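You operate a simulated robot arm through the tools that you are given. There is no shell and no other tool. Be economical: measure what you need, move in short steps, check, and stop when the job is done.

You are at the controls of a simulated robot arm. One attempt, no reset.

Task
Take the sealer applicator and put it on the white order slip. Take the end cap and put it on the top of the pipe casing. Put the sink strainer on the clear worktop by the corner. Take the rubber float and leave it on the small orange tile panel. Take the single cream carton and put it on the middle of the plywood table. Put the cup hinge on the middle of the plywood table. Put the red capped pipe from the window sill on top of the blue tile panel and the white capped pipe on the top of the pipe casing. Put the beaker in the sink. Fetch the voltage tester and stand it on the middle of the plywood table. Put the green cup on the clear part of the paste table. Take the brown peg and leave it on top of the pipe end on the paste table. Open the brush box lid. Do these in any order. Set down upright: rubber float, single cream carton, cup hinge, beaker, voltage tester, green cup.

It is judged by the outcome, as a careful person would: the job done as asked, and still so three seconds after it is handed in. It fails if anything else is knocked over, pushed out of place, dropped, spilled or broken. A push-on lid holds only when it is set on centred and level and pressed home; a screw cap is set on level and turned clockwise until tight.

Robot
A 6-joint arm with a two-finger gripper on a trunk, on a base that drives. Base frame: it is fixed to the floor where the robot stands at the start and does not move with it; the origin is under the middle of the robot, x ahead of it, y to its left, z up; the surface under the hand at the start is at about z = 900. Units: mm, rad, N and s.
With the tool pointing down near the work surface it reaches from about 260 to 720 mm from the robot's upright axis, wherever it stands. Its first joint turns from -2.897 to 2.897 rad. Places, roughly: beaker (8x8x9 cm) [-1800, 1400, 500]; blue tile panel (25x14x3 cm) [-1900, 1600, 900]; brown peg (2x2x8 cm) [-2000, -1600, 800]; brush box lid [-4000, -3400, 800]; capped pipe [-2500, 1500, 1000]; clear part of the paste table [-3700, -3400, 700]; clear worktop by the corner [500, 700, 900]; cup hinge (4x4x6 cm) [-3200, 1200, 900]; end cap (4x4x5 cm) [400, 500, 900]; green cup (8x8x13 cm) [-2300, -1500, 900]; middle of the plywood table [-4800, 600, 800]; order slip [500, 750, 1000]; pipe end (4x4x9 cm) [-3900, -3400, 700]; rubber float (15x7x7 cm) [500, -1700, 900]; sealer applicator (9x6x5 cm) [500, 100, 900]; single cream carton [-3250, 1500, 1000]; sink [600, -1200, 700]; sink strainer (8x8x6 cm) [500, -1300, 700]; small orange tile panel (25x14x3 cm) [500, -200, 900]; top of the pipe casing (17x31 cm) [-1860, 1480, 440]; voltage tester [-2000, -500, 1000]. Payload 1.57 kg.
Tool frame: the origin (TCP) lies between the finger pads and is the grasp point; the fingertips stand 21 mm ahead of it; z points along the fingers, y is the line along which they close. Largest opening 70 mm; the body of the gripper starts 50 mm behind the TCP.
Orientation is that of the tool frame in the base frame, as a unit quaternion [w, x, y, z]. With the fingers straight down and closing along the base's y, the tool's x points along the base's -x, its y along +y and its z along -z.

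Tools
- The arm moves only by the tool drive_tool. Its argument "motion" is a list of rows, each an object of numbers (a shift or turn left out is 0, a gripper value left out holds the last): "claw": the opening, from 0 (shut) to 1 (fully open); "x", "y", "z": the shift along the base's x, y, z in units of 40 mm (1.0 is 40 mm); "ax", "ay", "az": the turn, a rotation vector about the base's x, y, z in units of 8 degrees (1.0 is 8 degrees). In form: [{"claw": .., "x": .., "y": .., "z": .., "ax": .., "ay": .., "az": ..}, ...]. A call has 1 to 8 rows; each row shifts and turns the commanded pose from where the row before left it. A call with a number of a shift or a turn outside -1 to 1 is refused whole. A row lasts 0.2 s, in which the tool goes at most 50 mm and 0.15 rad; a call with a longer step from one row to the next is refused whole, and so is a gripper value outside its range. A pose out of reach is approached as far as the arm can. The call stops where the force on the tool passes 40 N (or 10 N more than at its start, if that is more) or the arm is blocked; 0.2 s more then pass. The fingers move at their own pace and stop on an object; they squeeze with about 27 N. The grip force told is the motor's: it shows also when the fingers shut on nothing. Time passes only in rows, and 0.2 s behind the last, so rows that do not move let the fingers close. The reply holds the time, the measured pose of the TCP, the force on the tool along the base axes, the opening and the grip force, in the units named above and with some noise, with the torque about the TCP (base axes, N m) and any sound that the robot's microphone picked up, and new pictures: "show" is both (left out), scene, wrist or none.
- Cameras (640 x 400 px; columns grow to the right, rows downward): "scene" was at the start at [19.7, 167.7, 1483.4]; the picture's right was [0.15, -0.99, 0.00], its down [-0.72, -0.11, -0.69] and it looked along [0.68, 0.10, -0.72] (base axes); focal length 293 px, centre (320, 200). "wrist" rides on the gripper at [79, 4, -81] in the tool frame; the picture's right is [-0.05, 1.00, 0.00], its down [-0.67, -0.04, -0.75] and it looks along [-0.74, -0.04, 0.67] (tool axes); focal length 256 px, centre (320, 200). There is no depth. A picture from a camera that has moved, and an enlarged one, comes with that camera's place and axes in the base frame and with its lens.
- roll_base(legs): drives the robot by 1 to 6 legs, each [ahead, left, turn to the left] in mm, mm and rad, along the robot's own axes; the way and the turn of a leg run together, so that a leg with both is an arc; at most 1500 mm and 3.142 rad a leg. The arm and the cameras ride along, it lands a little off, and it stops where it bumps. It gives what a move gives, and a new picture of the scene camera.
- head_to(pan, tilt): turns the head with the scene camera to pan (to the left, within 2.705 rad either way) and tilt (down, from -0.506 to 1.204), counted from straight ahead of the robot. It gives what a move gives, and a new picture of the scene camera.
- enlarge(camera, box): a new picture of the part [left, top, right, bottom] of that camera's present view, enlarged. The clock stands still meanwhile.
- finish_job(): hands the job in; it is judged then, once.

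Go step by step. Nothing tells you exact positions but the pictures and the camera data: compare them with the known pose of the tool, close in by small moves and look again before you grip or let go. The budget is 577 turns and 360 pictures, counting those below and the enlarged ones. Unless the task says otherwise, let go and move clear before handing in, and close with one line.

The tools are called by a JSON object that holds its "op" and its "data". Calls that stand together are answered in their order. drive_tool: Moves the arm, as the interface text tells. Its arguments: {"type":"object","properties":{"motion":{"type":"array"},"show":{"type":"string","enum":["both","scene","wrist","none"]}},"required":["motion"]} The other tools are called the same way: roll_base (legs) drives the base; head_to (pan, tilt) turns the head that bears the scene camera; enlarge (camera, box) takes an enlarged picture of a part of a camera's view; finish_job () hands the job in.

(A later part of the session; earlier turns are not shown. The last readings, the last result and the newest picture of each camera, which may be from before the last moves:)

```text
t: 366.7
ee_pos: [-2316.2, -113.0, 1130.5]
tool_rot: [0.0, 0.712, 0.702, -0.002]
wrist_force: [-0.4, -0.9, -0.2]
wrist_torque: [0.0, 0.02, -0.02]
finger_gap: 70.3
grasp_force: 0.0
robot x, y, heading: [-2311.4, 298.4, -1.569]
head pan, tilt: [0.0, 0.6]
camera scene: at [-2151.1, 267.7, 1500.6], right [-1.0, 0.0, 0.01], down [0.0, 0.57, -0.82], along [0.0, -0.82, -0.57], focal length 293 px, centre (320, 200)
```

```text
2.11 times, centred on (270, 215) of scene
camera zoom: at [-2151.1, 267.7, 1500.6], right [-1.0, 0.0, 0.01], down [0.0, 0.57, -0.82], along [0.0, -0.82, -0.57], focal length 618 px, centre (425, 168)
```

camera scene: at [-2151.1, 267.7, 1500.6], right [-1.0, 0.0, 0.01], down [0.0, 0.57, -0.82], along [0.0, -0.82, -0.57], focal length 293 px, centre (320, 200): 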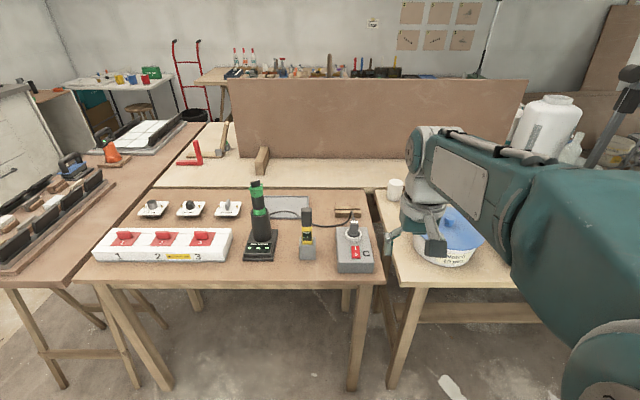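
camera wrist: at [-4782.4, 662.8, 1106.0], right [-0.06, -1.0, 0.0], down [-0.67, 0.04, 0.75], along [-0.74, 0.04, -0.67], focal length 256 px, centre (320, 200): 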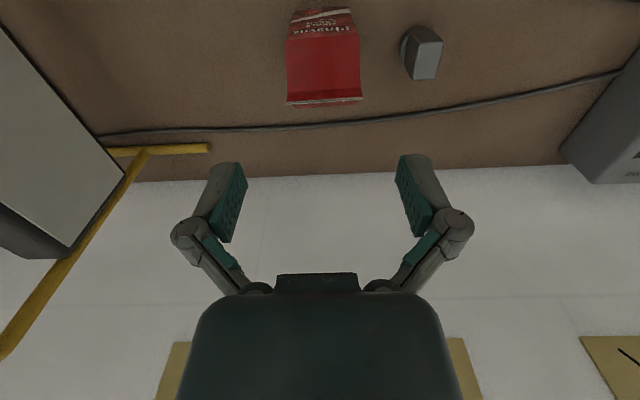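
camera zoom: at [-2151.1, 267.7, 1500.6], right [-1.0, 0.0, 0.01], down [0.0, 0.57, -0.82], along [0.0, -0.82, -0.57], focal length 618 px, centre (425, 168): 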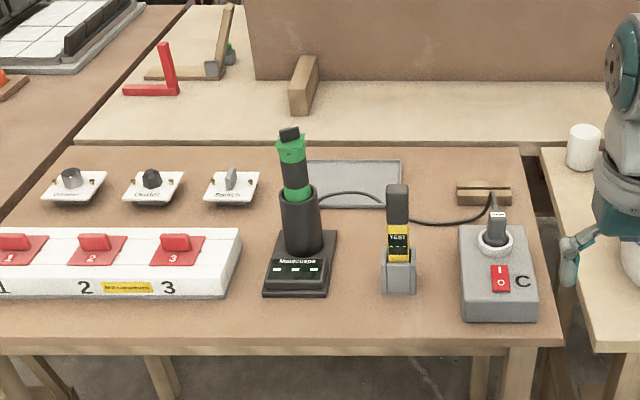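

{"op": "enlarge", "data": {"camera": "scene", "box": [235, 170, 335, 270]}}

```text
4.00 times, centred on (285, 220) of scene
camera zoom: at [-2151.1, 267.7, 1500.6], right [-1.0, 0.0, 0.01], down [0.0, 0.57, -0.82], along [0.0, -0.82, -0.57], focal length 1173 px, centre (460, 120)
```

zoom: 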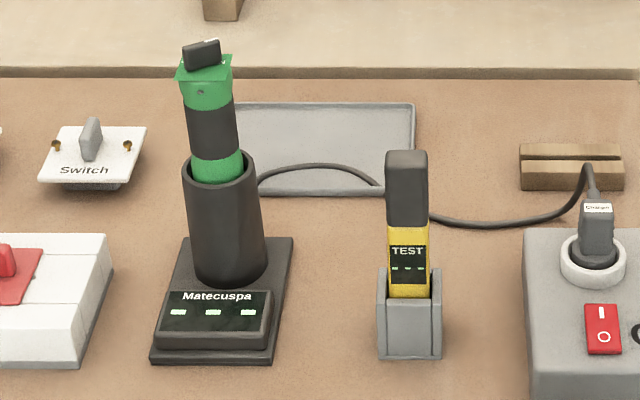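

The yellow "TEST" device standing in a grey holder at about (-2112,-400) is the voltage tester. I move in over it.

{"op": "roll_base", "data": {"legs": [[120, 198, 0]]}}

{"op": "drive_tool", "data": {"motion": [{"y": -0.9}, {"y": -0.9}, {"y": -0.8}, {"y": -0.5}], "show": "wrist"}}

```text
t: 368.4
ee_pos: [-2137.1, -231.2, 1129.6]
tool_rot: [0.005, 0.711, 0.703, 0.003]
wrist_force: [0.0, 0.1, 0.8]
wrist_torque: [0.01, 0.01, 0.0]
finger_gap: 70.0
grasp_force: 0.1
robot x, y, heading: [-2117.8, 177.9, -1.567]
head pan, tilt: [0.0, 0.6]
camera scene: at [-1976.6, 149.3, 1502.4], right [-1.0, 0.0, -0.01], down [0.01, 0.57, -0.82], along [0.0, -0.82, -0.57], focal length 293 px, centre (320, 200)
```

scene: 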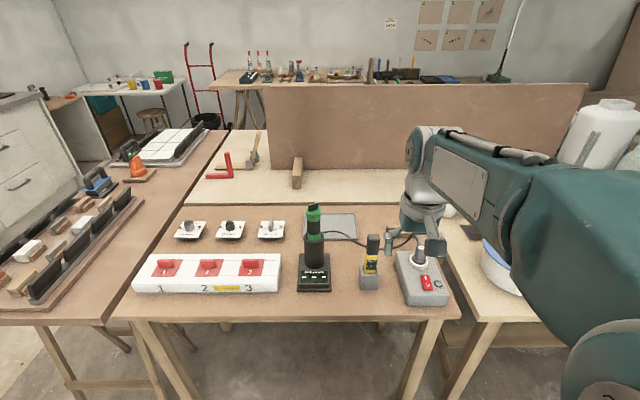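

```text
t: 369.4
ee_pos: [-2124.2, -355.1, 1132.1]
tool_rot: [0.0, 0.711, 0.703, -0.002]
wrist_force: [1.1, 0.4, -0.3]
wrist_torque: [0.01, 0.01, 0.02]
finger_gap: 69.8
grasp_force: 0.1
robot x, y, heading: [-2119.7, 180.1, -1.574]
head pan, tilt: [0.0, 0.6]
camera wrist: at [-2119.9, -275.3, 1212.7], right [1.0, -0.06, 0.0], down [-0.04, -0.66, 0.75], along [-0.05, -0.74, -0.67], focal length 256 px, centre (320, 200)
```

wrist: 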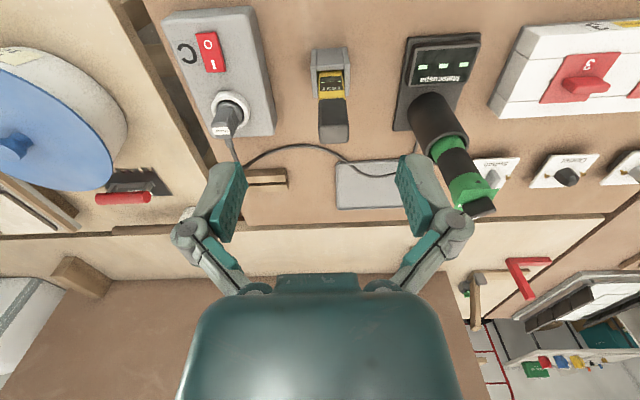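

{"op": "drive_tool", "data": {"motion": [{"x": 0.2, "y": -0.7}, {"y": -0.7, "z": -0.5}, {"z": -0.7}, {"z": -0.7}], "show": "wrist"}}

```text
t: 370.4
ee_pos: [-2120.0, -411.2, 1054.5]
tool_rot: [0.0, 0.711, 0.703, 0.0]
wrist_force: [-0.6, 0.5, 0.0]
wrist_torque: [0.03, 0.03, 0.0]
finger_gap: 69.9
grasp_force: 0.0
robot x, y, heading: [-2120.1, 182.1, -1.576]
head pan, tilt: [0.0, 0.6]
camera wrist: at [-2114.5, -332.4, 1134.9], right [1.0, -0.06, 0.0], down [-0.04, -0.66, 0.75], along [-0.05, -0.74, -0.67], focal length 256 px, centre (320, 200)
```

wrist: 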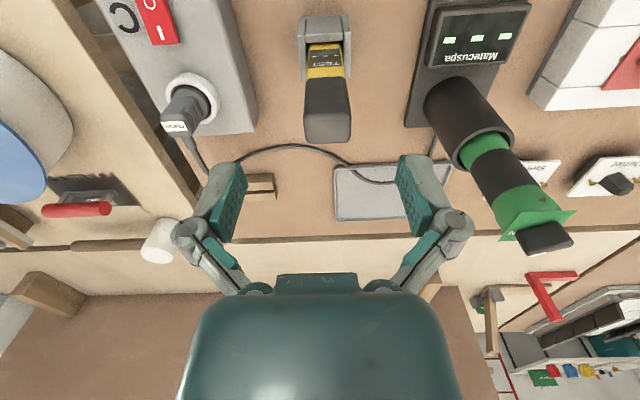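

{"op": "drive_tool", "data": {"motion": [{"x": 0.1, "z": -0.7}, {"z": -0.7}, {"z": -0.45}, {"claw": 0.5}, {"claw": 0.1}, {"claw": 0}, {"claw": 0}], "show": "wrist"}}

```text
t: 372.0
ee_pos: [-2114.8, -412.2, 983.0]
tool_rot: [0.002, 0.711, 0.704, -0.001]
wrist_force: [0.0, 1.1, 14.7]
wrist_torque: [-0.06, 0.01, 0.01]
finger_gap: 31.3
grasp_force: 26.4
robot x, y, heading: [-2121.8, 181.7, -1.576]
head pan, tilt: [0.0, 0.6]
camera wrist: at [-2110.5, -332.2, 1063.3], right [1.0, -0.06, 0.0], down [-0.04, -0.66, 0.75], along [-0.05, -0.75, -0.66], focal length 256 px, centre (320, 200)
```

wrist: 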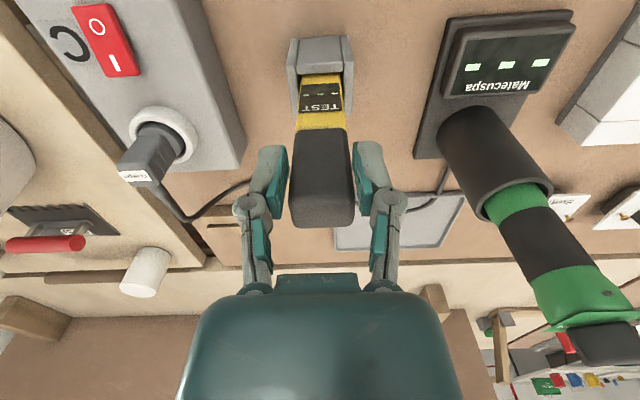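

{"op": "drive_tool", "data": {"motion": [{"z": 0.3}, {"z": 0.4}, {"z": 0.5}, {"z": 0.6}, {"z": 0.6}, {"z": 0.6}, {"z": 0.6}], "show": "both"}}

```text
t: 373.6
ee_pos: [-2118.3, -411.0, 1124.0]
tool_rot: [0.0, 0.712, 0.702, -0.001]
wrist_force: [-0.8, -0.2, -0.2]
wrist_torque: [0.02, 0.03, 0.0]
finger_gap: 31.2
grasp_force: 26.7
robot x, y, heading: [-2122.9, 175.2, -1.57]
head pan, tilt: [0.0, 0.6]
camera scene: at [-1965.5, 148.2, 1501.3], right [-1.0, 0.0, 0.0], down [0.0, 0.57, -0.82], along [0.0, -0.82, -0.57], focal length 293 px, centre (320, 200)
camera wrist: at [-2114.2, -332.1, 1204.7], right [1.0, -0.06, 0.0], down [-0.04, -0.67, 0.75], along [-0.05, -0.74, -0.67], focal length 256 px, centre (320, 200)
```

scene: 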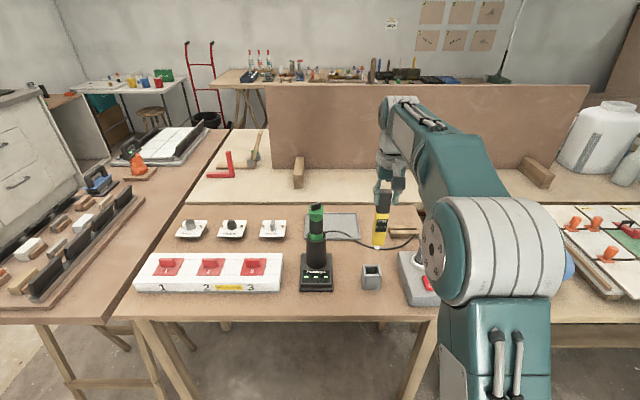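
wrist: 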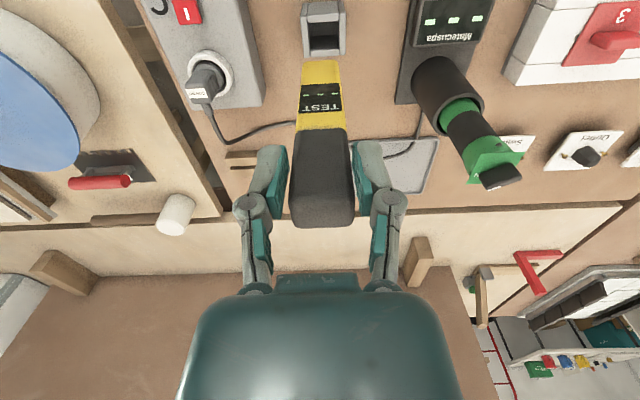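

Tester held, hanging straight. I retract and carry it to the plywood table.

{"op": "drive_tool", "data": {"motion": [{"y": 0.8, "z": 0.3}, {"y": 0.9}, {"y": 0.9}, {"y": 0.9}, {"y": 0.8}], "show": "none"}}

{"op": "roll_base", "data": {"legs": [[-180, 0, 0], [0, 0, -1.57]]}}

{"op": "roll_base", "data": {"legs": [[1440, -300, 0], [655, 0, 0]]}}

```text
t: 374.8
ee_pos: [-2118.4, -238.9, 1137.0]
tool_rot: [0.001, 0.711, 0.703, -0.001]
wrist_force: [-0.6, 0.3, -1.0]
wrist_torque: [0.02, 0.02, 0.0]
finger_gap: 31.5
grasp_force: 27.2
robot x, y, heading: [-2116.1, 182.9, -1.576]
head pan, tilt: [0.0, 0.6]
```

```text
t: 380.1
ee_pos: [-2538.9, 352.7, 1134.9]
tool_rot: [0.0, 1.0, 0.001, -0.001]
wrist_force: [-0.4, -0.4, -1.1]
wrist_torque: [0.0, -0.01, -0.02]
finger_gap: 31.3
grasp_force: 27.3
robot x, y, heading: [-2117.4, 362.6, -3.132]
head pan, tilt: [0.0, 0.6]
camera scene: at [-2148.2, 205.2, 1501.3], right [-0.01, 1.0, 0.0], down [0.57, 0.01, -0.82], along [-0.82, -0.01, -0.57], focal length 293 px, centre (320, 200)
```

scene: 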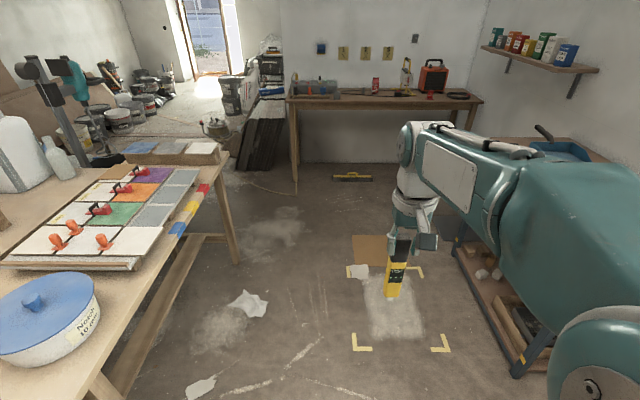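

```text
t: 390.7
ee_pos: [-4633.3, 681.4, 1135.5]
tool_rot: [0.0, 1.0, -0.015, -0.001]
wrist_force: [-0.4, 0.5, -1.0]
wrist_torque: [0.02, 0.0, 0.03]
finger_gap: 31.3
grasp_force: 27.2
robot x, y, heading: [-4208.9, 672.9, 3.119]
head pan, tilt: [0.0, 0.6]
camera scene: at [-4246.2, 520.5, 1501.3], right [0.02, 1.0, 0.0], down [0.57, -0.01, -0.82], along [-0.82, 0.02, -0.57], focal length 293 px, centre (320, 200)
```

scene: 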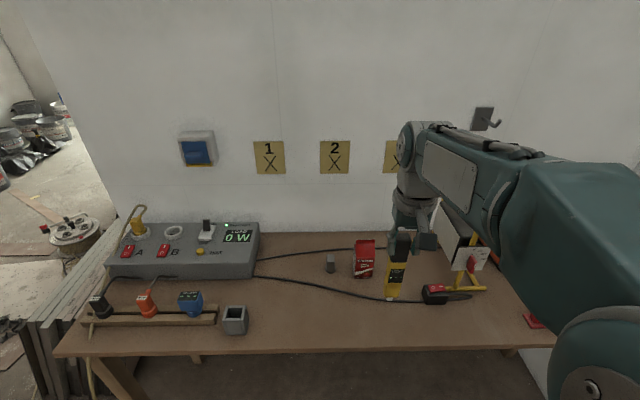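

{"op": "drive_tool", "data": {"motion": [{"x": -0.8, "y": 0.25}, {"x": -0.8, "y": 0.25}, {"x": -0.8, "y": 0.25}, {"x": -0.8, "y": 0.25}, {"x": -0.8, "y": 0.25}, {"x": -0.8, "y": 0.25}, {"x": -0.75, "y": 0.2}], "show": "wrist"}}

```text
t: 392.3
ee_pos: [-4855.9, 752.0, 1135.9]
tool_rot: [0.002, 1.0, -0.016, -0.001]
wrist_force: [0.2, -0.8, -0.8]
wrist_torque: [-0.03, 0.01, 0.0]
finger_gap: 31.4
grasp_force: 27.2
robot x, y, heading: [-4211.2, 677.3, 3.123]
head pan, tilt: [0.0, 0.6]
camera wrist: at [-4776.4, 745.6, 1216.5], right [-0.08, -1.0, 0.0], down [-0.66, 0.06, 0.75], along [-0.74, 0.06, -0.67], focal length 256 px, centre (320, 200)
```

wrist: 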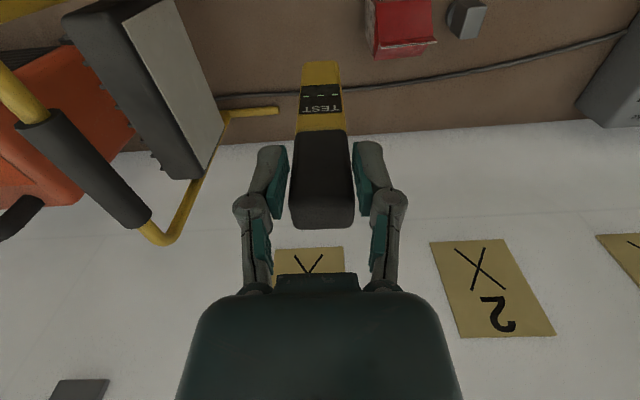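

{"op": "drive_tool", "data": {"motion": [{"z": -0.7}, {"z": -0.8}, {"z": -0.8}, {"z": -0.8}, {"z": -0.7}, {"z": -0.4}], "show": "wrist"}}

{"op": "drive_tool", "data": {"motion": [{"z": -0.12}], "show": "none"}}

```text
t: 393.7
ee_pos: [-4854.4, 750.2, 969.8]
tool_rot: [0.0, 1.0, -0.015, -0.005]
wrist_force: [2.0, 0.4, 30.6]
wrist_torque: [0.03, 0.32, -0.01]
finger_gap: 32.1
grasp_force: 26.3
robot x, y, heading: [-4209.7, 676.7, 3.117]
head pan, tilt: [0.0, 0.6]
camera wrist: at [-4774.1, 743.1, 1049.8], right [-0.08, -1.0, 0.0], down [-0.66, 0.06, 0.75], along [-0.75, 0.06, -0.66], focal length 256 px, centre (320, 200)
```

wrist: 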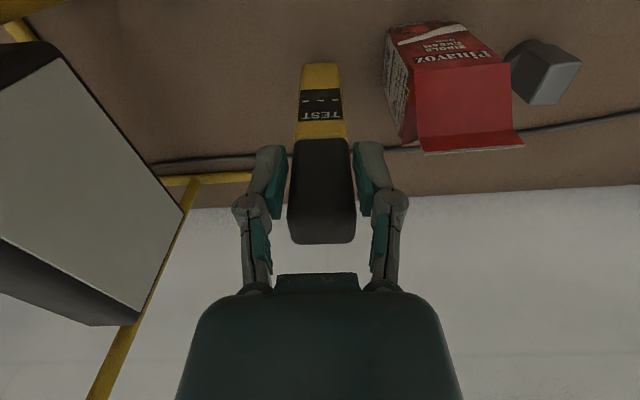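

```text
t: 394.1
ee_pos: [-4852.8, 750.0, 964.6]
tool_rot: [0.001, 1.0, -0.015, -0.004]
wrist_force: [1.4, 0.2, 32.5]
wrist_torque: [0.0, 0.22, 0.02]
finger_gap: 31.6
grasp_force: 27.1
robot x, y, heading: [-4211.9, 675.1, 3.117]
head pan, tilt: [0.0, 0.6]
```

{"op": "drive_tool", "data": {"motion": [{"z": 0.1}, {"claw": 0.55}, {"claw": 0.65}, {}, {"z": 0.4}, {"z": 0.8}, {"z": 1}, {"z": 1}], "show": "wrist"}}

```text
t: 395.9
ee_pos: [-4855.4, 750.5, 1094.4]
tool_rot: [0.001, 1.0, -0.016, 0.0]
wrist_force: [-0.1, 0.1, 0.0]
wrist_torque: [-0.06, 0.03, 0.02]
finger_gap: 45.4
grasp_force: 0.1
robot x, y, heading: [-4212.7, 676.9, 3.122]
head pan, tilt: [0.0, 0.6]
camera wrist: at [-4777.6, 743.7, 1175.4], right [-0.08, -1.0, 0.0], down [-0.66, 0.06, 0.74], along [-0.74, 0.06, -0.67], focal length 256 px, centre (320, 200)
```

wrist: 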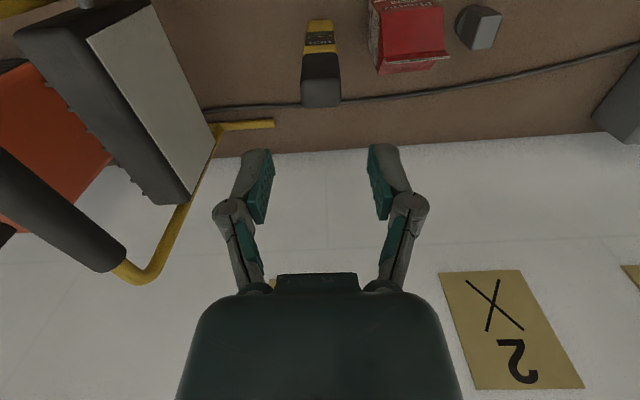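

The tester stands upright. Next the green cup and peg on the far side of the central tables; I look south for a route.

{"op": "drive_tool", "data": {"motion": [{"x": 0.9, "z": 0.5, "claw": 1}, {"x": 1}, {"x": 1}, {"x": 1}, {"x": 1}, {"x": 1}], "show": "none"}}

{"op": "roll_base", "data": {"legs": [[-300, 250, 0]]}}

{"op": "head_to", "data": {"pan": 1.57, "tilt": 0.35}}

```text
t: 397.3
ee_pos: [-4617.3, 749.5, 1113.8]
tool_rot: [0.0, 1.0, -0.015, -0.001]
wrist_force: [-0.7, 0.6, -0.5]
wrist_torque: [0.02, 0.0, 0.01]
finger_gap: 69.8
grasp_force: 0.0
robot x, y, heading: [-4213.5, 678.2, 3.12]
head pan, tilt: [0.0, 0.6]
```

```text
t: 399.7
ee_pos: [-4325.5, 499.0, 1114.9]
tool_rot: [0.002, 1.0, -0.016, -0.002]
wrist_force: [0.3, -1.1, 0.2]
wrist_torque: [0.02, 0.0, -0.01]
finger_gap: 70.1
grasp_force: 0.0
robot x, y, heading: [-3920.8, 419.3, 3.119]
head pan, tilt: [0.0, 0.6]
camera scene: at [-3952.4, 269.7, 1501.7], right [0.02, 1.0, 0.0], down [0.57, -0.01, -0.82], along [-0.82, 0.02, -0.57], focal length 293 px, centre (320, 200)
```

scene: 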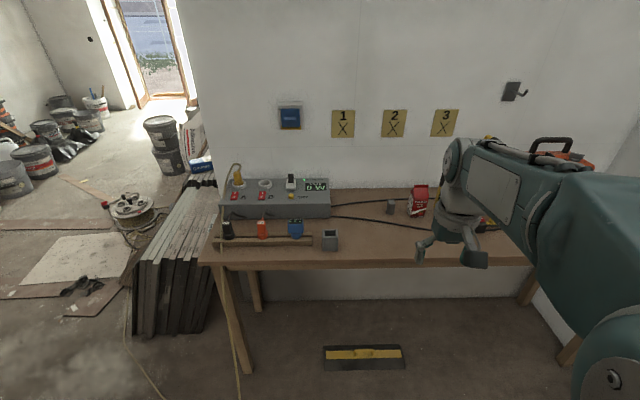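

```text
t: 401.4
ee_pos: [-4323.9, 496.5, 1113.8]
tool_rot: [-0.001, 1.0, -0.016, -0.001]
wrist_force: [-0.3, 0.6, 0.1]
wrist_torque: [0.04, 0.0, 0.0]
finger_gap: 70.0
grasp_force: 0.0
robot x, y, heading: [-3921.9, 420.3, 3.124]
head pan, tilt: [1.571, 0.351]
camera scene: at [-3866.1, 171.2, 1524.1], right [-1.0, 0.02, 0.0], down [0.01, 0.34, -0.94], along [-0.02, -0.94, -0.34], focal length 293 px, centre (320, 200)
```

scene: 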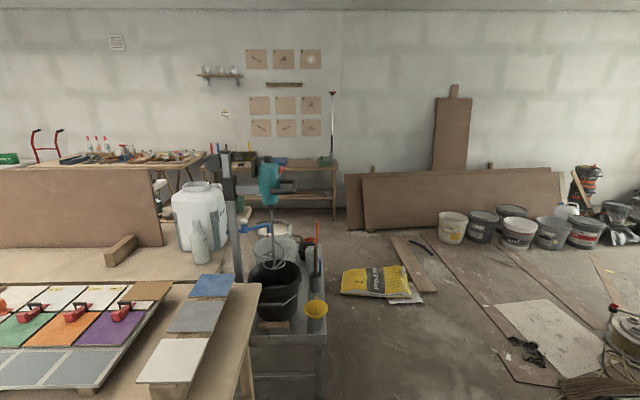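

The west gap is tight, so I take the open route around the east end of the tables.

{"op": "head_to", "data": {"pan": 0.0, "tilt": 0.6}}

{"op": "roll_base", "data": {"legs": [[-1490, 0, 0.02], [-1480, 150, 0], [-590, 0, 0], [0, 0, 1.57]]}}

```text
t: 403.0
ee_pos: [-4324.6, 495.6, 1114.0]
tool_rot: [0.0, 1.0, -0.016, -0.002]
wrist_force: [-0.1, -0.4, -0.1]
wrist_torque: [-0.01, -0.01, 0.04]
finger_gap: 69.9
grasp_force: 0.0
robot x, y, heading: [-3917.7, 419.4, 3.118]
head pan, tilt: [0.0, 0.6]
camera scene: at [-3952.5, 266.3, 1501.4], right [0.02, 1.0, 0.0], down [0.57, -0.01, -0.82], along [-0.82, 0.02, -0.57], focal length 293 px, centre (320, 200)
```

scene: 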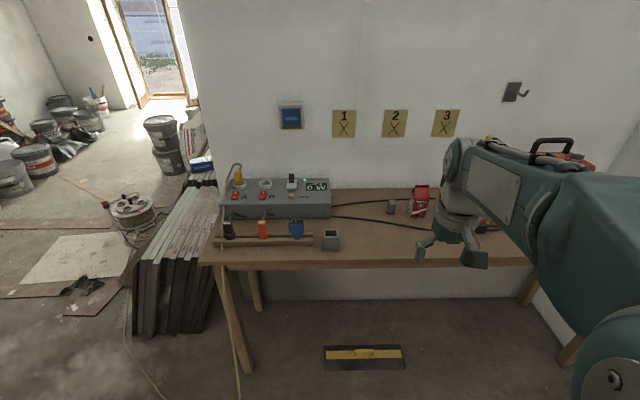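

```text
t: 424.2
ee_pos: [-404.4, -113.2, 1115.3]
tool_rot: [0.0, 0.704, 0.71, -0.001]
wrist_force: [0.4, -0.6, 0.5]
wrist_torque: [0.01, 0.02, -0.03]
finger_gap: 69.9
grasp_force: 0.0
robot x, y, heading: [-346.2, 294.2, -1.555]
head pan, tilt: [0.0, 0.6]
camera scene: at [-191.7, 266.7, 1501.4], right [-1.0, -0.02, 0.0], down [-0.01, 0.57, -0.82], along [0.01, -0.82, -0.57], focal length 293 px, centre (320, 200)
```

scene: 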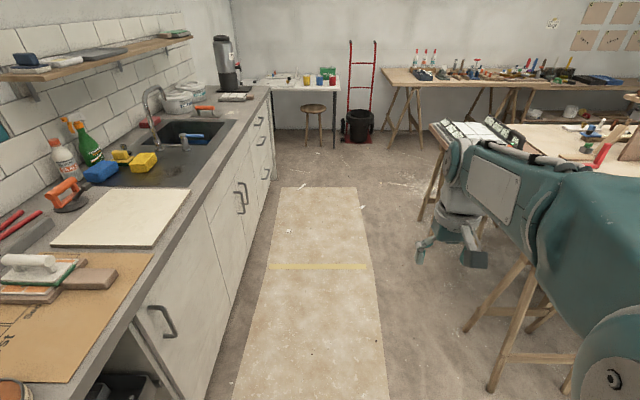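

{"op": "roll_base", "data": {"legs": [[1450, 0, 0], [1000, 0, 0], [0, -1300, 0], [0, 0, 3.12]]}}

```text
t: 450.0
ee_pos: [-1551.2, -1848.7, 1114.8]
tool_rot: [-0.001, 0.737, -0.676, -0.001]
wrist_force: [0.8, 0.6, -0.2]
wrist_torque: [0.01, 0.02, -0.01]
finger_gap: 70.0
grasp_force: 0.2
robot x, y, heading: [-1571.0, -2259.7, 1.669]
head pan, tilt: [0.0, 0.6]
camera scene: at [-1734.1, -2246.6, 1501.4], right [1.0, 0.1, 0.0], down [0.06, -0.56, -0.82], along [-0.08, 0.82, -0.57], focal length 293 px, centre (320, 200)
```

scene: 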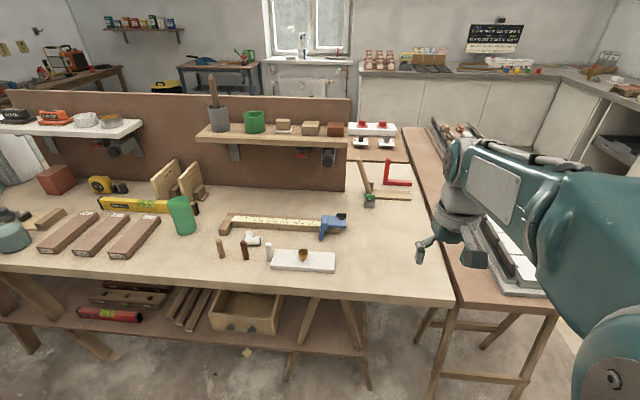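

{"op": "enlarge", "data": {"camera": "scene", "box": [150, 180, 350, 290]}}

```text
3.20 times, centred on (250, 235) of scene
camera zoom: at [-1734.1, -2246.6, 1501.4], right [1.0, 0.1, 0.0], down [0.06, -0.56, -0.82], along [-0.08, 0.82, -0.57], focal length 939 px, centre (544, 88)
```

zoom: 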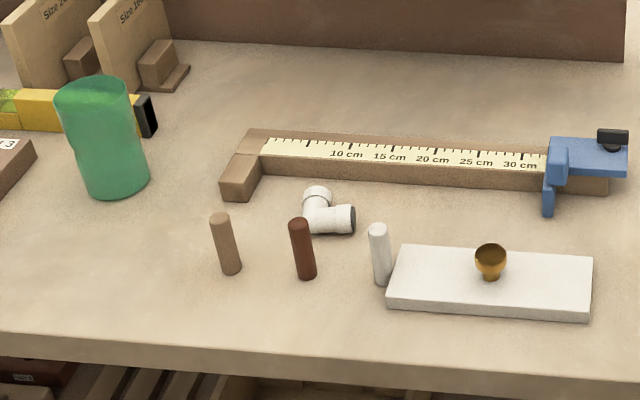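

{"op": "roll_base", "data": {"legs": [[180, 672, 0], [0, 0, -0.1]]}}

{"op": "drive_tool", "data": {"motion": [{"y": 0.8}, {"y": 0.8}, {"y": 0.4}], "show": "wrist"}}

```text
t: 454.3
ee_pos: [-2203.5, -1740.1, 1114.4]
tool_rot: [0.001, -0.703, 0.711, 0.0]
wrist_force: [0.3, 0.2, 1.1]
wrist_torque: [0.0, 0.01, -0.01]
finger_gap: 70.0
grasp_force: 0.0
robot x, y, heading: [-2266.6, -2144.0, 1.574]
head pan, tilt: [0.0, 0.6]
camera scene: at [-2424.9, -2119.0, 1501.3], right [1.0, 0.0, 0.0], down [0.0, -0.57, -0.82], along [0.0, 0.82, -0.57], focal length 293 px, centre (320, 200)
```

scene: 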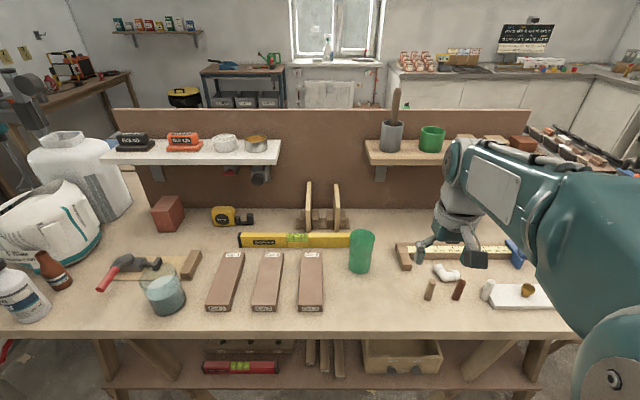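

```text
t: 455.1
ee_pos: [-2204.0, -1660.3, 1114.5]
tool_rot: [0.001, -0.704, 0.71, 0.0]
wrist_force: [-0.3, -0.5, 1.0]
wrist_torque: [0.02, 0.03, 0.01]
finger_gap: 70.0
grasp_force: 0.1
robot x, y, heading: [-2267.3, -2148.1, 1.574]
head pan, tilt: [0.0, 0.6]
camera wrist: at [-2209.6, -1740.3, 1195.7], right [-1.0, 0.06, 0.0], down [0.04, 0.66, 0.75], along [0.05, 0.74, -0.67], focal length 256 px, centre (320, 200)
```

wrist: 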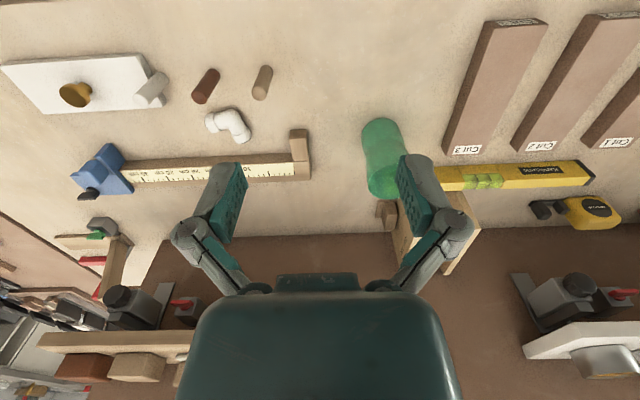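

{"op": "drive_tool", "data": {"motion": [{"x": -0.8, "y": 0.6}, {"x": -0.8, "y": 0.5}, {"x": -0.6, "y": 0.4}], "show": "wrist"}}

{"op": "enlarge", "data": {"camera": "wrist", "box": [220, 60, 420, 185]}}

```text
t: 455.9
ee_pos: [-2293.5, -1601.6, 1115.0]
tool_rot: [0.001, -0.704, 0.71, 0.0]
wrist_force: [-0.4, -0.6, 0.0]
wrist_torque: [-0.01, -0.02, -0.01]
finger_gap: 70.0
grasp_force: 0.0
robot x, y, heading: [-2268.9, -2144.1, 1.574]
head pan, tilt: [0.0, 0.6]
camera wrist: at [-2298.4, -1679.8, 1195.2], right [-1.0, 0.06, 0.0], down [0.04, 0.66, 0.75], along [0.05, 0.74, -0.67], focal length 256 px, centre (320, 200)
```

wrist: 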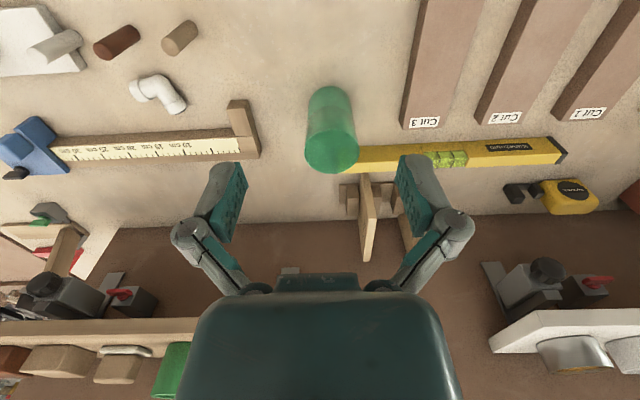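

```text
3.20 times, centred on (320, 122) of wrist
camera zoom: at [-2298.4, -1679.8, 1195.2], right [-1.0, 0.06, 0.0], down [0.04, 0.66, 0.75], along [0.05, 0.74, -0.67], focal length 819 px, centre (320, 448)
```

zoom: 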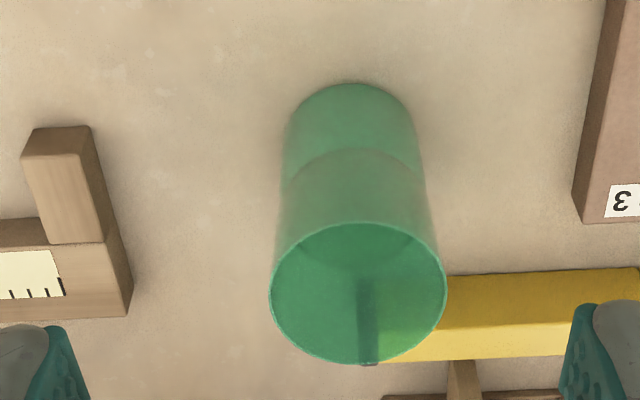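

The cup is open with liquid in it (rim at z≈925, radius ~37). I'll pinch its wall on the -x side and keep it level.

{"op": "drive_tool", "data": {"motion": [{"x": -0.3, "y": 0.8, "z": -0.5}, {"x": -0.3, "y": 0.8, "z": -0.8}, {"x": -0.3, "y": 0.8, "z": -0.8}, {"x": -0.15, "y": 0.75, "z": -0.8}, {"z": -0.6}], "show": "wrist"}}

```text
t: 457.1
ee_pos: [-2333.4, -1473.9, 974.4]
tool_rot: [0.002, -0.705, 0.71, 0.002]
wrist_force: [0.3, -0.2, -0.4]
wrist_torque: [0.02, 0.01, 0.02]
finger_gap: 70.1
grasp_force: 0.0
robot x, y, heading: [-2268.5, -2148.7, 1.567]
head pan, tilt: [0.0, 0.6]
camera wrist: at [-2338.8, -1553.3, 1054.6], right [-1.0, 0.06, 0.0], down [0.04, 0.66, 0.75], along [0.05, 0.75, -0.67], focal length 256 px, centre (320, 200)
```

wrist: 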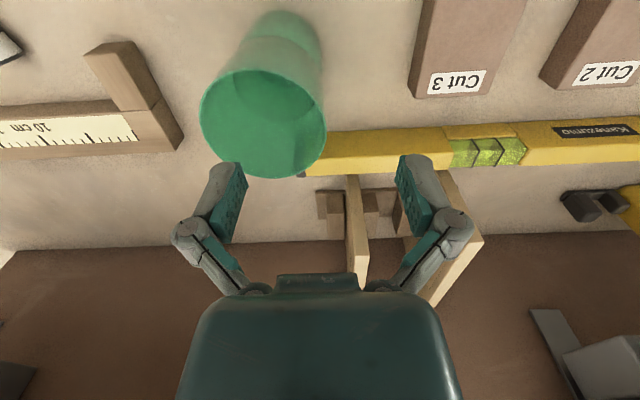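

{"op": "drive_tool", "data": {"motion": [{"x": -0.05, "z": -0.7}, {"z": -0.7}, {"z": -0.6}], "show": "wrist"}}

```text
t: 457.9
ee_pos: [-2337.7, -1474.0, 894.4]
tool_rot: [0.001, -0.704, 0.711, 0.0]
wrist_force: [0.4, 0.8, 0.0]
wrist_torque: [-0.02, 0.02, 0.01]
finger_gap: 69.9
grasp_force: 0.1
robot x, y, heading: [-2267.5, -2148.7, 1.572]
head pan, tilt: [0.0, 0.6]
camera wrist: at [-2342.5, -1553.6, 975.0], right [-1.0, 0.06, 0.0], down [0.04, 0.66, 0.75], along [0.05, 0.75, -0.67], focal length 256 px, centre (320, 200)
```

wrist: 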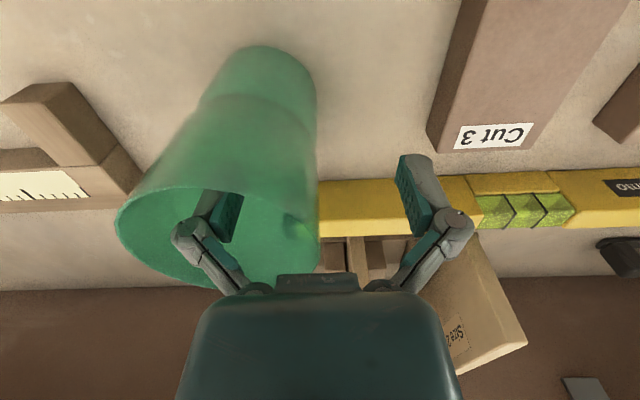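

{"op": "drive_tool", "data": {"motion": [{"claw": 0.5}, {"claw": 0.2}, {"claw": 0}, {"claw": 0}], "show": "none"}}

{"op": "drive_tool", "data": {"motion": [{"z": 0.2}, {"z": 0.3}, {"z": 0.3}], "show": "wrist"}}

```text
t: 458.9
ee_pos: [-2336.8, -1474.4, 895.2]
tool_rot: [0.002, -0.704, 0.71, 0.002]
wrist_force: [1.5, 1.3, 3.7]
wrist_torque: [-0.06, -0.27, 0.05]
finger_gap: 6.0
grasp_force: 27.1
robot x, y, heading: [-2266.3, -2145.9, 1.573]
head pan, tilt: [0.0, 0.6]
```

```text
t: 459.7
ee_pos: [-2335.8, -1474.7, 926.4]
tool_rot: [0.001, -0.704, 0.71, 0.001]
wrist_force: [-0.4, -0.2, -0.4]
wrist_torque: [0.01, 0.0, 0.01]
finger_gap: 5.9
grasp_force: 27.0
robot x, y, heading: [-2267.3, -2146.9, 1.571]
head pan, tilt: [0.0, 0.6]
camera wrist: at [-2341.4, -1553.6, 1007.3], right [-1.0, 0.06, 0.0], down [0.04, 0.66, 0.75], along [0.05, 0.74, -0.67], focal length 256 px, centre (320, 200)
```

wrist: 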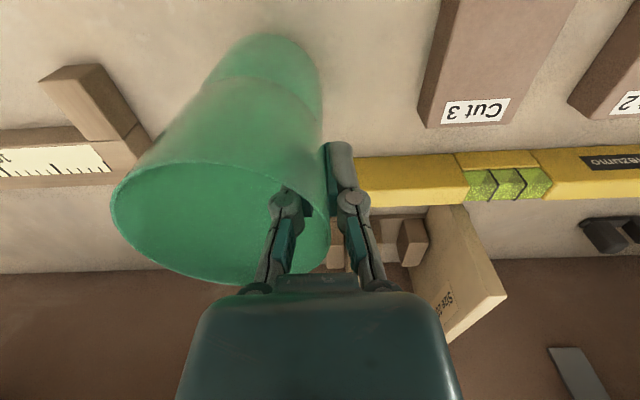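

{"op": "drive_tool", "data": {"motion": [{"z": 0.4}, {"z": 0.5}, {"z": 0.6}, {"z": 0.6, "y": -0.4}, {"z": 0.6, "y": -0.6}, {"z": 0.6, "y": -0.7}, {"z": 0.6, "y": -0.7}, {"z": 0.4, "y": -0.7}], "show": "none"}}

{"op": "drive_tool", "data": {"motion": [{"y": -0.8}, {"y": -0.8}, {"y": -0.8}, {"y": -0.8}], "show": "wrist"}}

```text
t: 461.5
ee_pos: [-2336.8, -1599.4, 1097.6]
tool_rot: [0.0, -0.704, 0.71, 0.001]
wrist_force: [-0.3, 0.1, -1.2]
wrist_torque: [-0.02, 0.06, 0.0]
finger_gap: 6.1
grasp_force: 27.2
robot x, y, heading: [-2267.5, -2142.0, 1.571]
head pan, tilt: [0.0, 0.6]
```

```text
t: 462.5
ee_pos: [-2336.5, -1728.1, 1099.3]
tool_rot: [0.0, -0.704, 0.71, 0.0]
wrist_force: [0.3, -0.2, -0.7]
wrist_torque: [-0.02, 0.01, 0.01]
finger_gap: 6.2
grasp_force: 26.9
robot x, y, heading: [-2268.0, -2145.6, 1.571]
head pan, tilt: [0.0, 0.6]
camera wrist: at [-2341.9, -1806.9, 1180.5], right [-1.0, 0.06, 0.0], down [0.04, 0.66, 0.75], along [0.05, 0.74, -0.67], focal length 256 px, centre (320, 200)
```

wrist: 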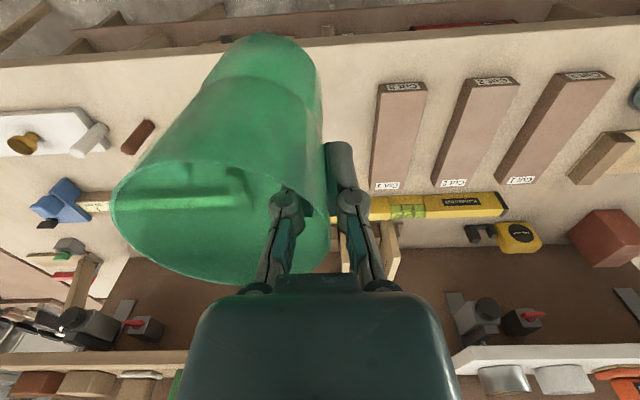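

{"op": "roll_base", "data": {"legs": [[-100, 0, 0], [0, 0, 3.12]]}}

```text
t: 471.0
ee_pos: [-2206.8, -2668.0, 1100.3]
tool_rot: [0.0, 0.715, 0.699, -0.001]
wrist_force: [-0.3, -0.2, -0.6]
wrist_torque: [0.0, -0.04, 0.0]
finger_gap: 6.1
grasp_force: 27.4
robot x, y, heading: [-2271.5, -2244.2, -1.589]
head pan, tilt: [0.0, 0.6]
camera scene: at [-2114.7, -2279.4, 1501.3], right [-1.0, 0.01, 0.0], down [0.01, 0.57, -0.82], along [-0.01, -0.82, -0.57], focal length 293 px, centre (320, 200)
```

scene: 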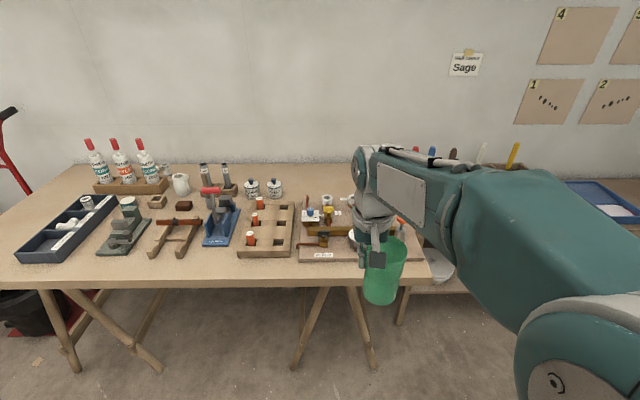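

{"op": "roll_base", "data": {"legs": [[0, -1350, 0.015]]}}

{"op": "enlarge", "data": {"camera": "scene", "box": [100, 80, 500, 330]}}

```text
t: 475.8
ee_pos: [-3190.9, -2650.9, 1098.4]
tool_rot: [-0.004, 0.715, 0.7, -0.006]
wrist_force: [1.1, -0.3, -0.5]
wrist_torque: [-0.01, -0.02, -0.01]
finger_gap: 6.1
grasp_force: 26.7
robot x, y, heading: [-3271.7, -2228.7, -1.59]
head pan, tilt: [0.0, 0.6]
stopped in leg 1: the robot was blocked; the commanded pose is now the measured one
camera scene: at [-3095.7, -2264.2, 1499.0], right [-1.0, 0.02, 0.01], down [0.0, 0.57, -0.82], along [-0.02, -0.82, -0.57], focal length 293 px, centre (320, 200)
```

scene: 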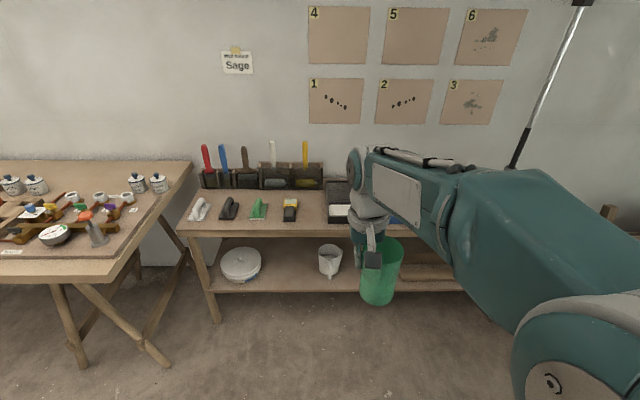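

```text
1.60 times, centred on (300, 205) of scene
camera zoom: at [-3095.7, -2264.2, 1499.0], right [-1.0, 0.02, 0.01], down [0.0, 0.57, -0.82], along [-0.02, -0.82, -0.57], focal length 469 px, centre (352, 192)
```

zoom: 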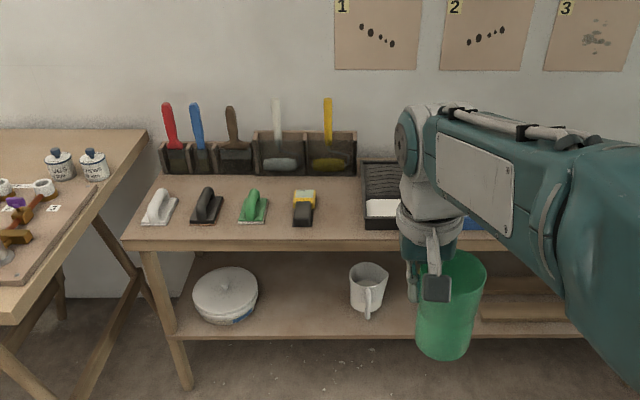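

Blocked on the right; I look at what is there.

{"op": "head_to", "data": {"pan": -1.3, "tilt": 0.75}}

```text
t: 477.3
ee_pos: [-3197.8, -2652.4, 1099.3]
tool_rot: [-0.004, 0.715, 0.699, -0.005]
wrist_force: [0.1, 0.5, -0.9]
wrist_torque: [0.03, -0.01, 0.02]
finger_gap: 6.2
grasp_force: 26.9
robot x, y, heading: [-3271.8, -2226.6, -1.591]
head pan, tilt: [-1.3, 0.75]
camera scene: at [-3189.9, -2196.1, 1488.2], right [-0.25, 0.97, 0.0], down [0.66, 0.17, -0.73], along [-0.71, -0.18, -0.68], focal length 293 px, centre (320, 200)
```

scene: 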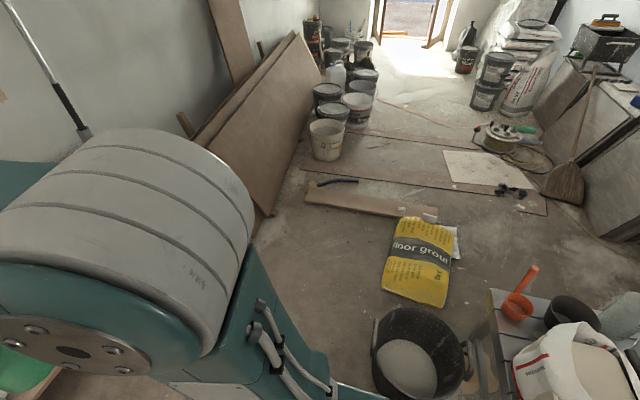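

A black tub on the floor stopped the base. I move away from it and pass further south.

{"op": "roll_base", "data": {"legs": [[0, 60, 0], [250, 0, 0.02], [0, -420, 0]]}}

{"op": "head_to", "data": {"pan": -0.2, "tilt": 0.7}}

```text
t: 481.9
ee_pos: [-3550.8, -2896.8, 1099.7]
tool_rot: [-0.003, 0.707, 0.707, -0.004]
wrist_force: [-0.4, -0.7, 0.2]
wrist_torque: [0.0, 0.0, 0.01]
finger_gap: 6.1
grasp_force: 27.2
robot x, y, heading: [-3631.7, -2474.7, -1.568]
head pan, tilt: [-1.3, 0.75]
camera scene: at [-3553.5, -2441.0, 1488.3], right [-0.27, 0.96, 0.0], down [0.65, 0.18, -0.73], along [-0.71, -0.2, -0.68], focal length 293 px, centre (320, 200)
```

scene: 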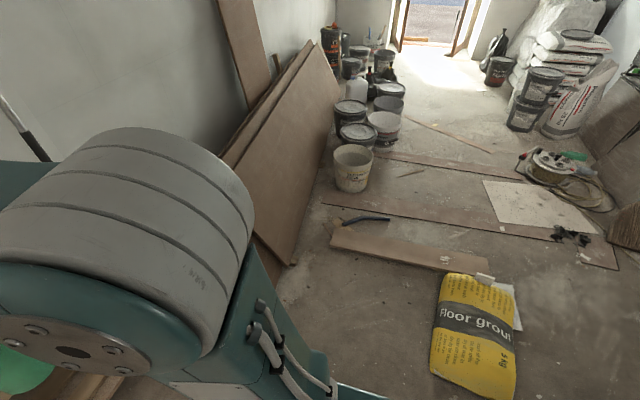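

```text
t: 483.2
ee_pos: [-3552.9, -2896.2, 1098.6]
tool_rot: [-0.003, 0.708, 0.707, -0.004]
wrist_force: [0.6, -0.3, -0.8]
wrist_torque: [0.01, 0.01, -0.04]
finger_gap: 6.3
grasp_force: 27.0
robot x, y, heading: [-3632.6, -2474.1, -1.568]
head pan, tilt: [-0.201, 0.7]
camera scene: at [-3494.2, -2502.0, 1492.6], right [-0.98, 0.2, 0.0], down [0.13, 0.63, -0.76], along [-0.15, -0.75, -0.64], focal length 293 px, centre (320, 200)
```

scene: 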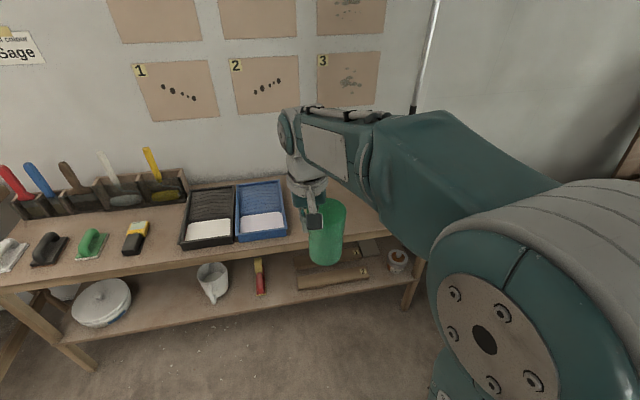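

{"op": "roll_base", "data": {"legs": [[0, -230, 0]]}}

{"op": "enlarge", "data": {"camera": "scene", "box": [100, 80, 420, 280]}}

```text
t: 484.9
ee_pos: [-3780.4, -2896.9, 1099.0]
tool_rot: [-0.004, 0.709, 0.705, -0.006]
wrist_force: [1.1, -0.4, -0.3]
wrist_torque: [0.0, 0.05, 0.0]
finger_gap: 6.0
grasp_force: 27.0
robot x, y, heading: [-3864.6, -2479.0, -1.575]
head pan, tilt: [-0.201, 0.7]
camera scene: at [-3716.7, -2502.6, 1491.7], right [-0.98, 0.2, 0.01], down [0.12, 0.63, -0.77], along [-0.16, -0.75, -0.64], focal length 293 px, centre (320, 200)
```

scene: 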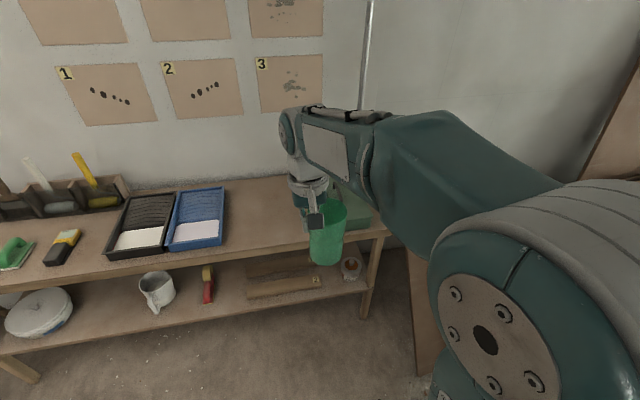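

```text
2.00 times, centred on (260, 180) of scene
camera zoom: at [-3716.7, -2502.6, 1491.7], right [-0.98, 0.2, 0.01], down [0.12, 0.63, -0.77], along [-0.16, -0.75, -0.64], focal length 587 px, centre (440, 240)
```

zoom: 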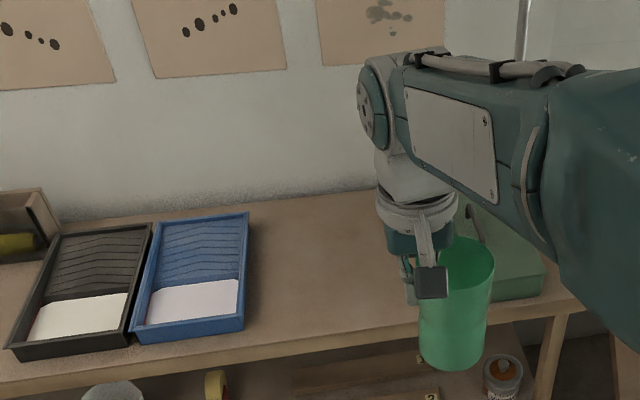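

The paste table top is at z≈695; its clear part is right of the paint trays, and the green brush box is at its right end. I set the cup at about (-3680,-3400).

{"op": "roll_base", "data": {"legs": [[300, 160, 0]]}}

{"op": "drive_tool", "data": {"motion": [{"x": -0.1, "y": -0.8}, {"x": -0.1, "y": -0.8}, {"x": -0.1, "y": -0.8}, {"x": -0.1, "y": -0.8}, {"x": -0.1, "y": -0.8}, {"y": -0.8}], "show": "both"}}

```text
t: 487.1
ee_pos: [-3626.6, -3195.0, 1099.7]
tool_rot: [-0.002, 0.708, 0.706, -0.003]
wrist_force: [0.4, -0.4, -0.2]
wrist_torque: [-0.01, 0.0, -0.01]
finger_gap: 5.9
grasp_force: 26.8
robot x, y, heading: [-3704.9, -2777.9, -1.567]
head pan, tilt: [-0.201, 0.7]
camera scene: at [-3566.6, -2800.3, 1492.7], right [-0.98, 0.2, 0.0], down [0.13, 0.63, -0.76], along [-0.15, -0.75, -0.64], focal length 293 px, centre (320, 200)
```

scene: 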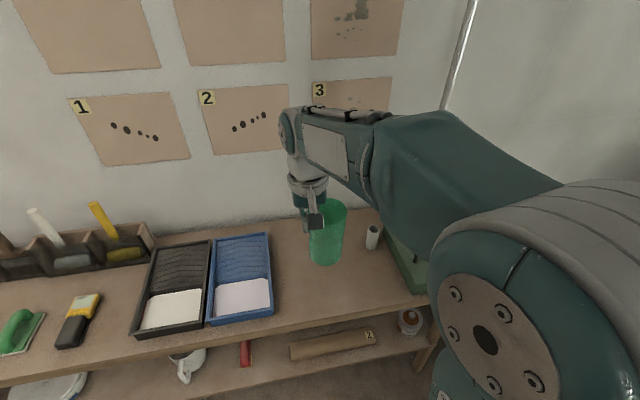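

```text
t: 488.6
ee_pos: [-3646.6, -3389.1, 1100.1]
tool_rot: [-0.001, 0.708, 0.707, -0.003]
wrist_force: [0.1, 0.8, 0.5]
wrist_torque: [0.0, -0.03, 0.01]
finger_gap: 5.9
grasp_force: 27.1
robot x, y, heading: [-3704.3, -2776.6, -1.574]
head pan, tilt: [-0.201, 0.7]
camera scene: at [-3566.2, -2801.5, 1492.7], right [-0.98, 0.2, 0.0], down [0.13, 0.63, -0.76], along [-0.15, -0.75, -0.65], focal length 293 px, centre (320, 200)
camera wrist: at [-3642.5, -3309.6, 1180.7], right [1.0, -0.06, -0.01], down [-0.03, -0.66, 0.75], along [-0.05, -0.74, -0.67], focal length 256 px, centre (320, 200)
```

scene: 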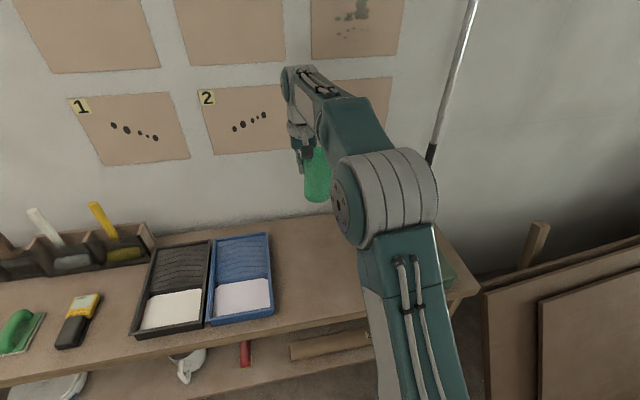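
wrist: 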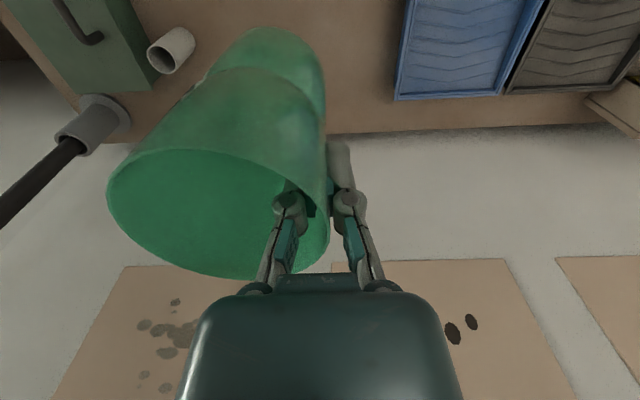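

{"op": "drive_tool", "data": {"motion": [{"z": -0.7}, {"z": -0.9}, {"z": -0.9}, {"z": -0.9}, {"z": -0.9}, {"z": -0.9}, {"z": -0.9}, {"z": -0.6}], "show": "wrist"}}

```text
t: 490.4
ee_pos: [-3645.4, -3388.2, 829.6]
tool_rot: [-0.002, 0.708, 0.706, -0.003]
wrist_force: [0.1, 0.1, 0.5]
wrist_torque: [-0.02, -0.04, -0.01]
finger_gap: 6.0
grasp_force: 26.8
robot x, y, heading: [-3706.2, -2771.7, -1.572]
head pan, tilt: [-0.201, 0.7]
camera wrist: at [-3641.1, -3308.4, 910.6], right [1.0, -0.06, -0.01], down [-0.03, -0.66, 0.75], along [-0.05, -0.74, -0.67], focal length 256 px, centre (320, 200)
```

wrist: 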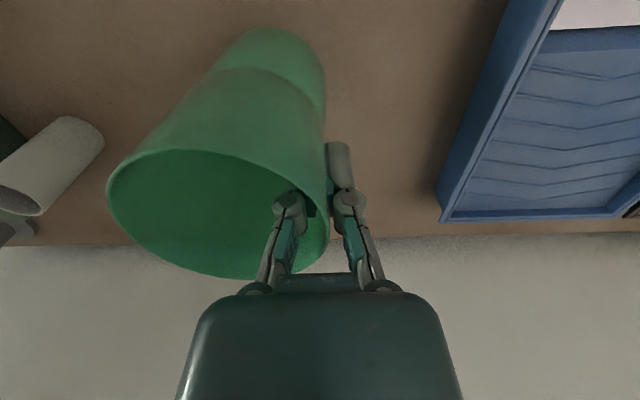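

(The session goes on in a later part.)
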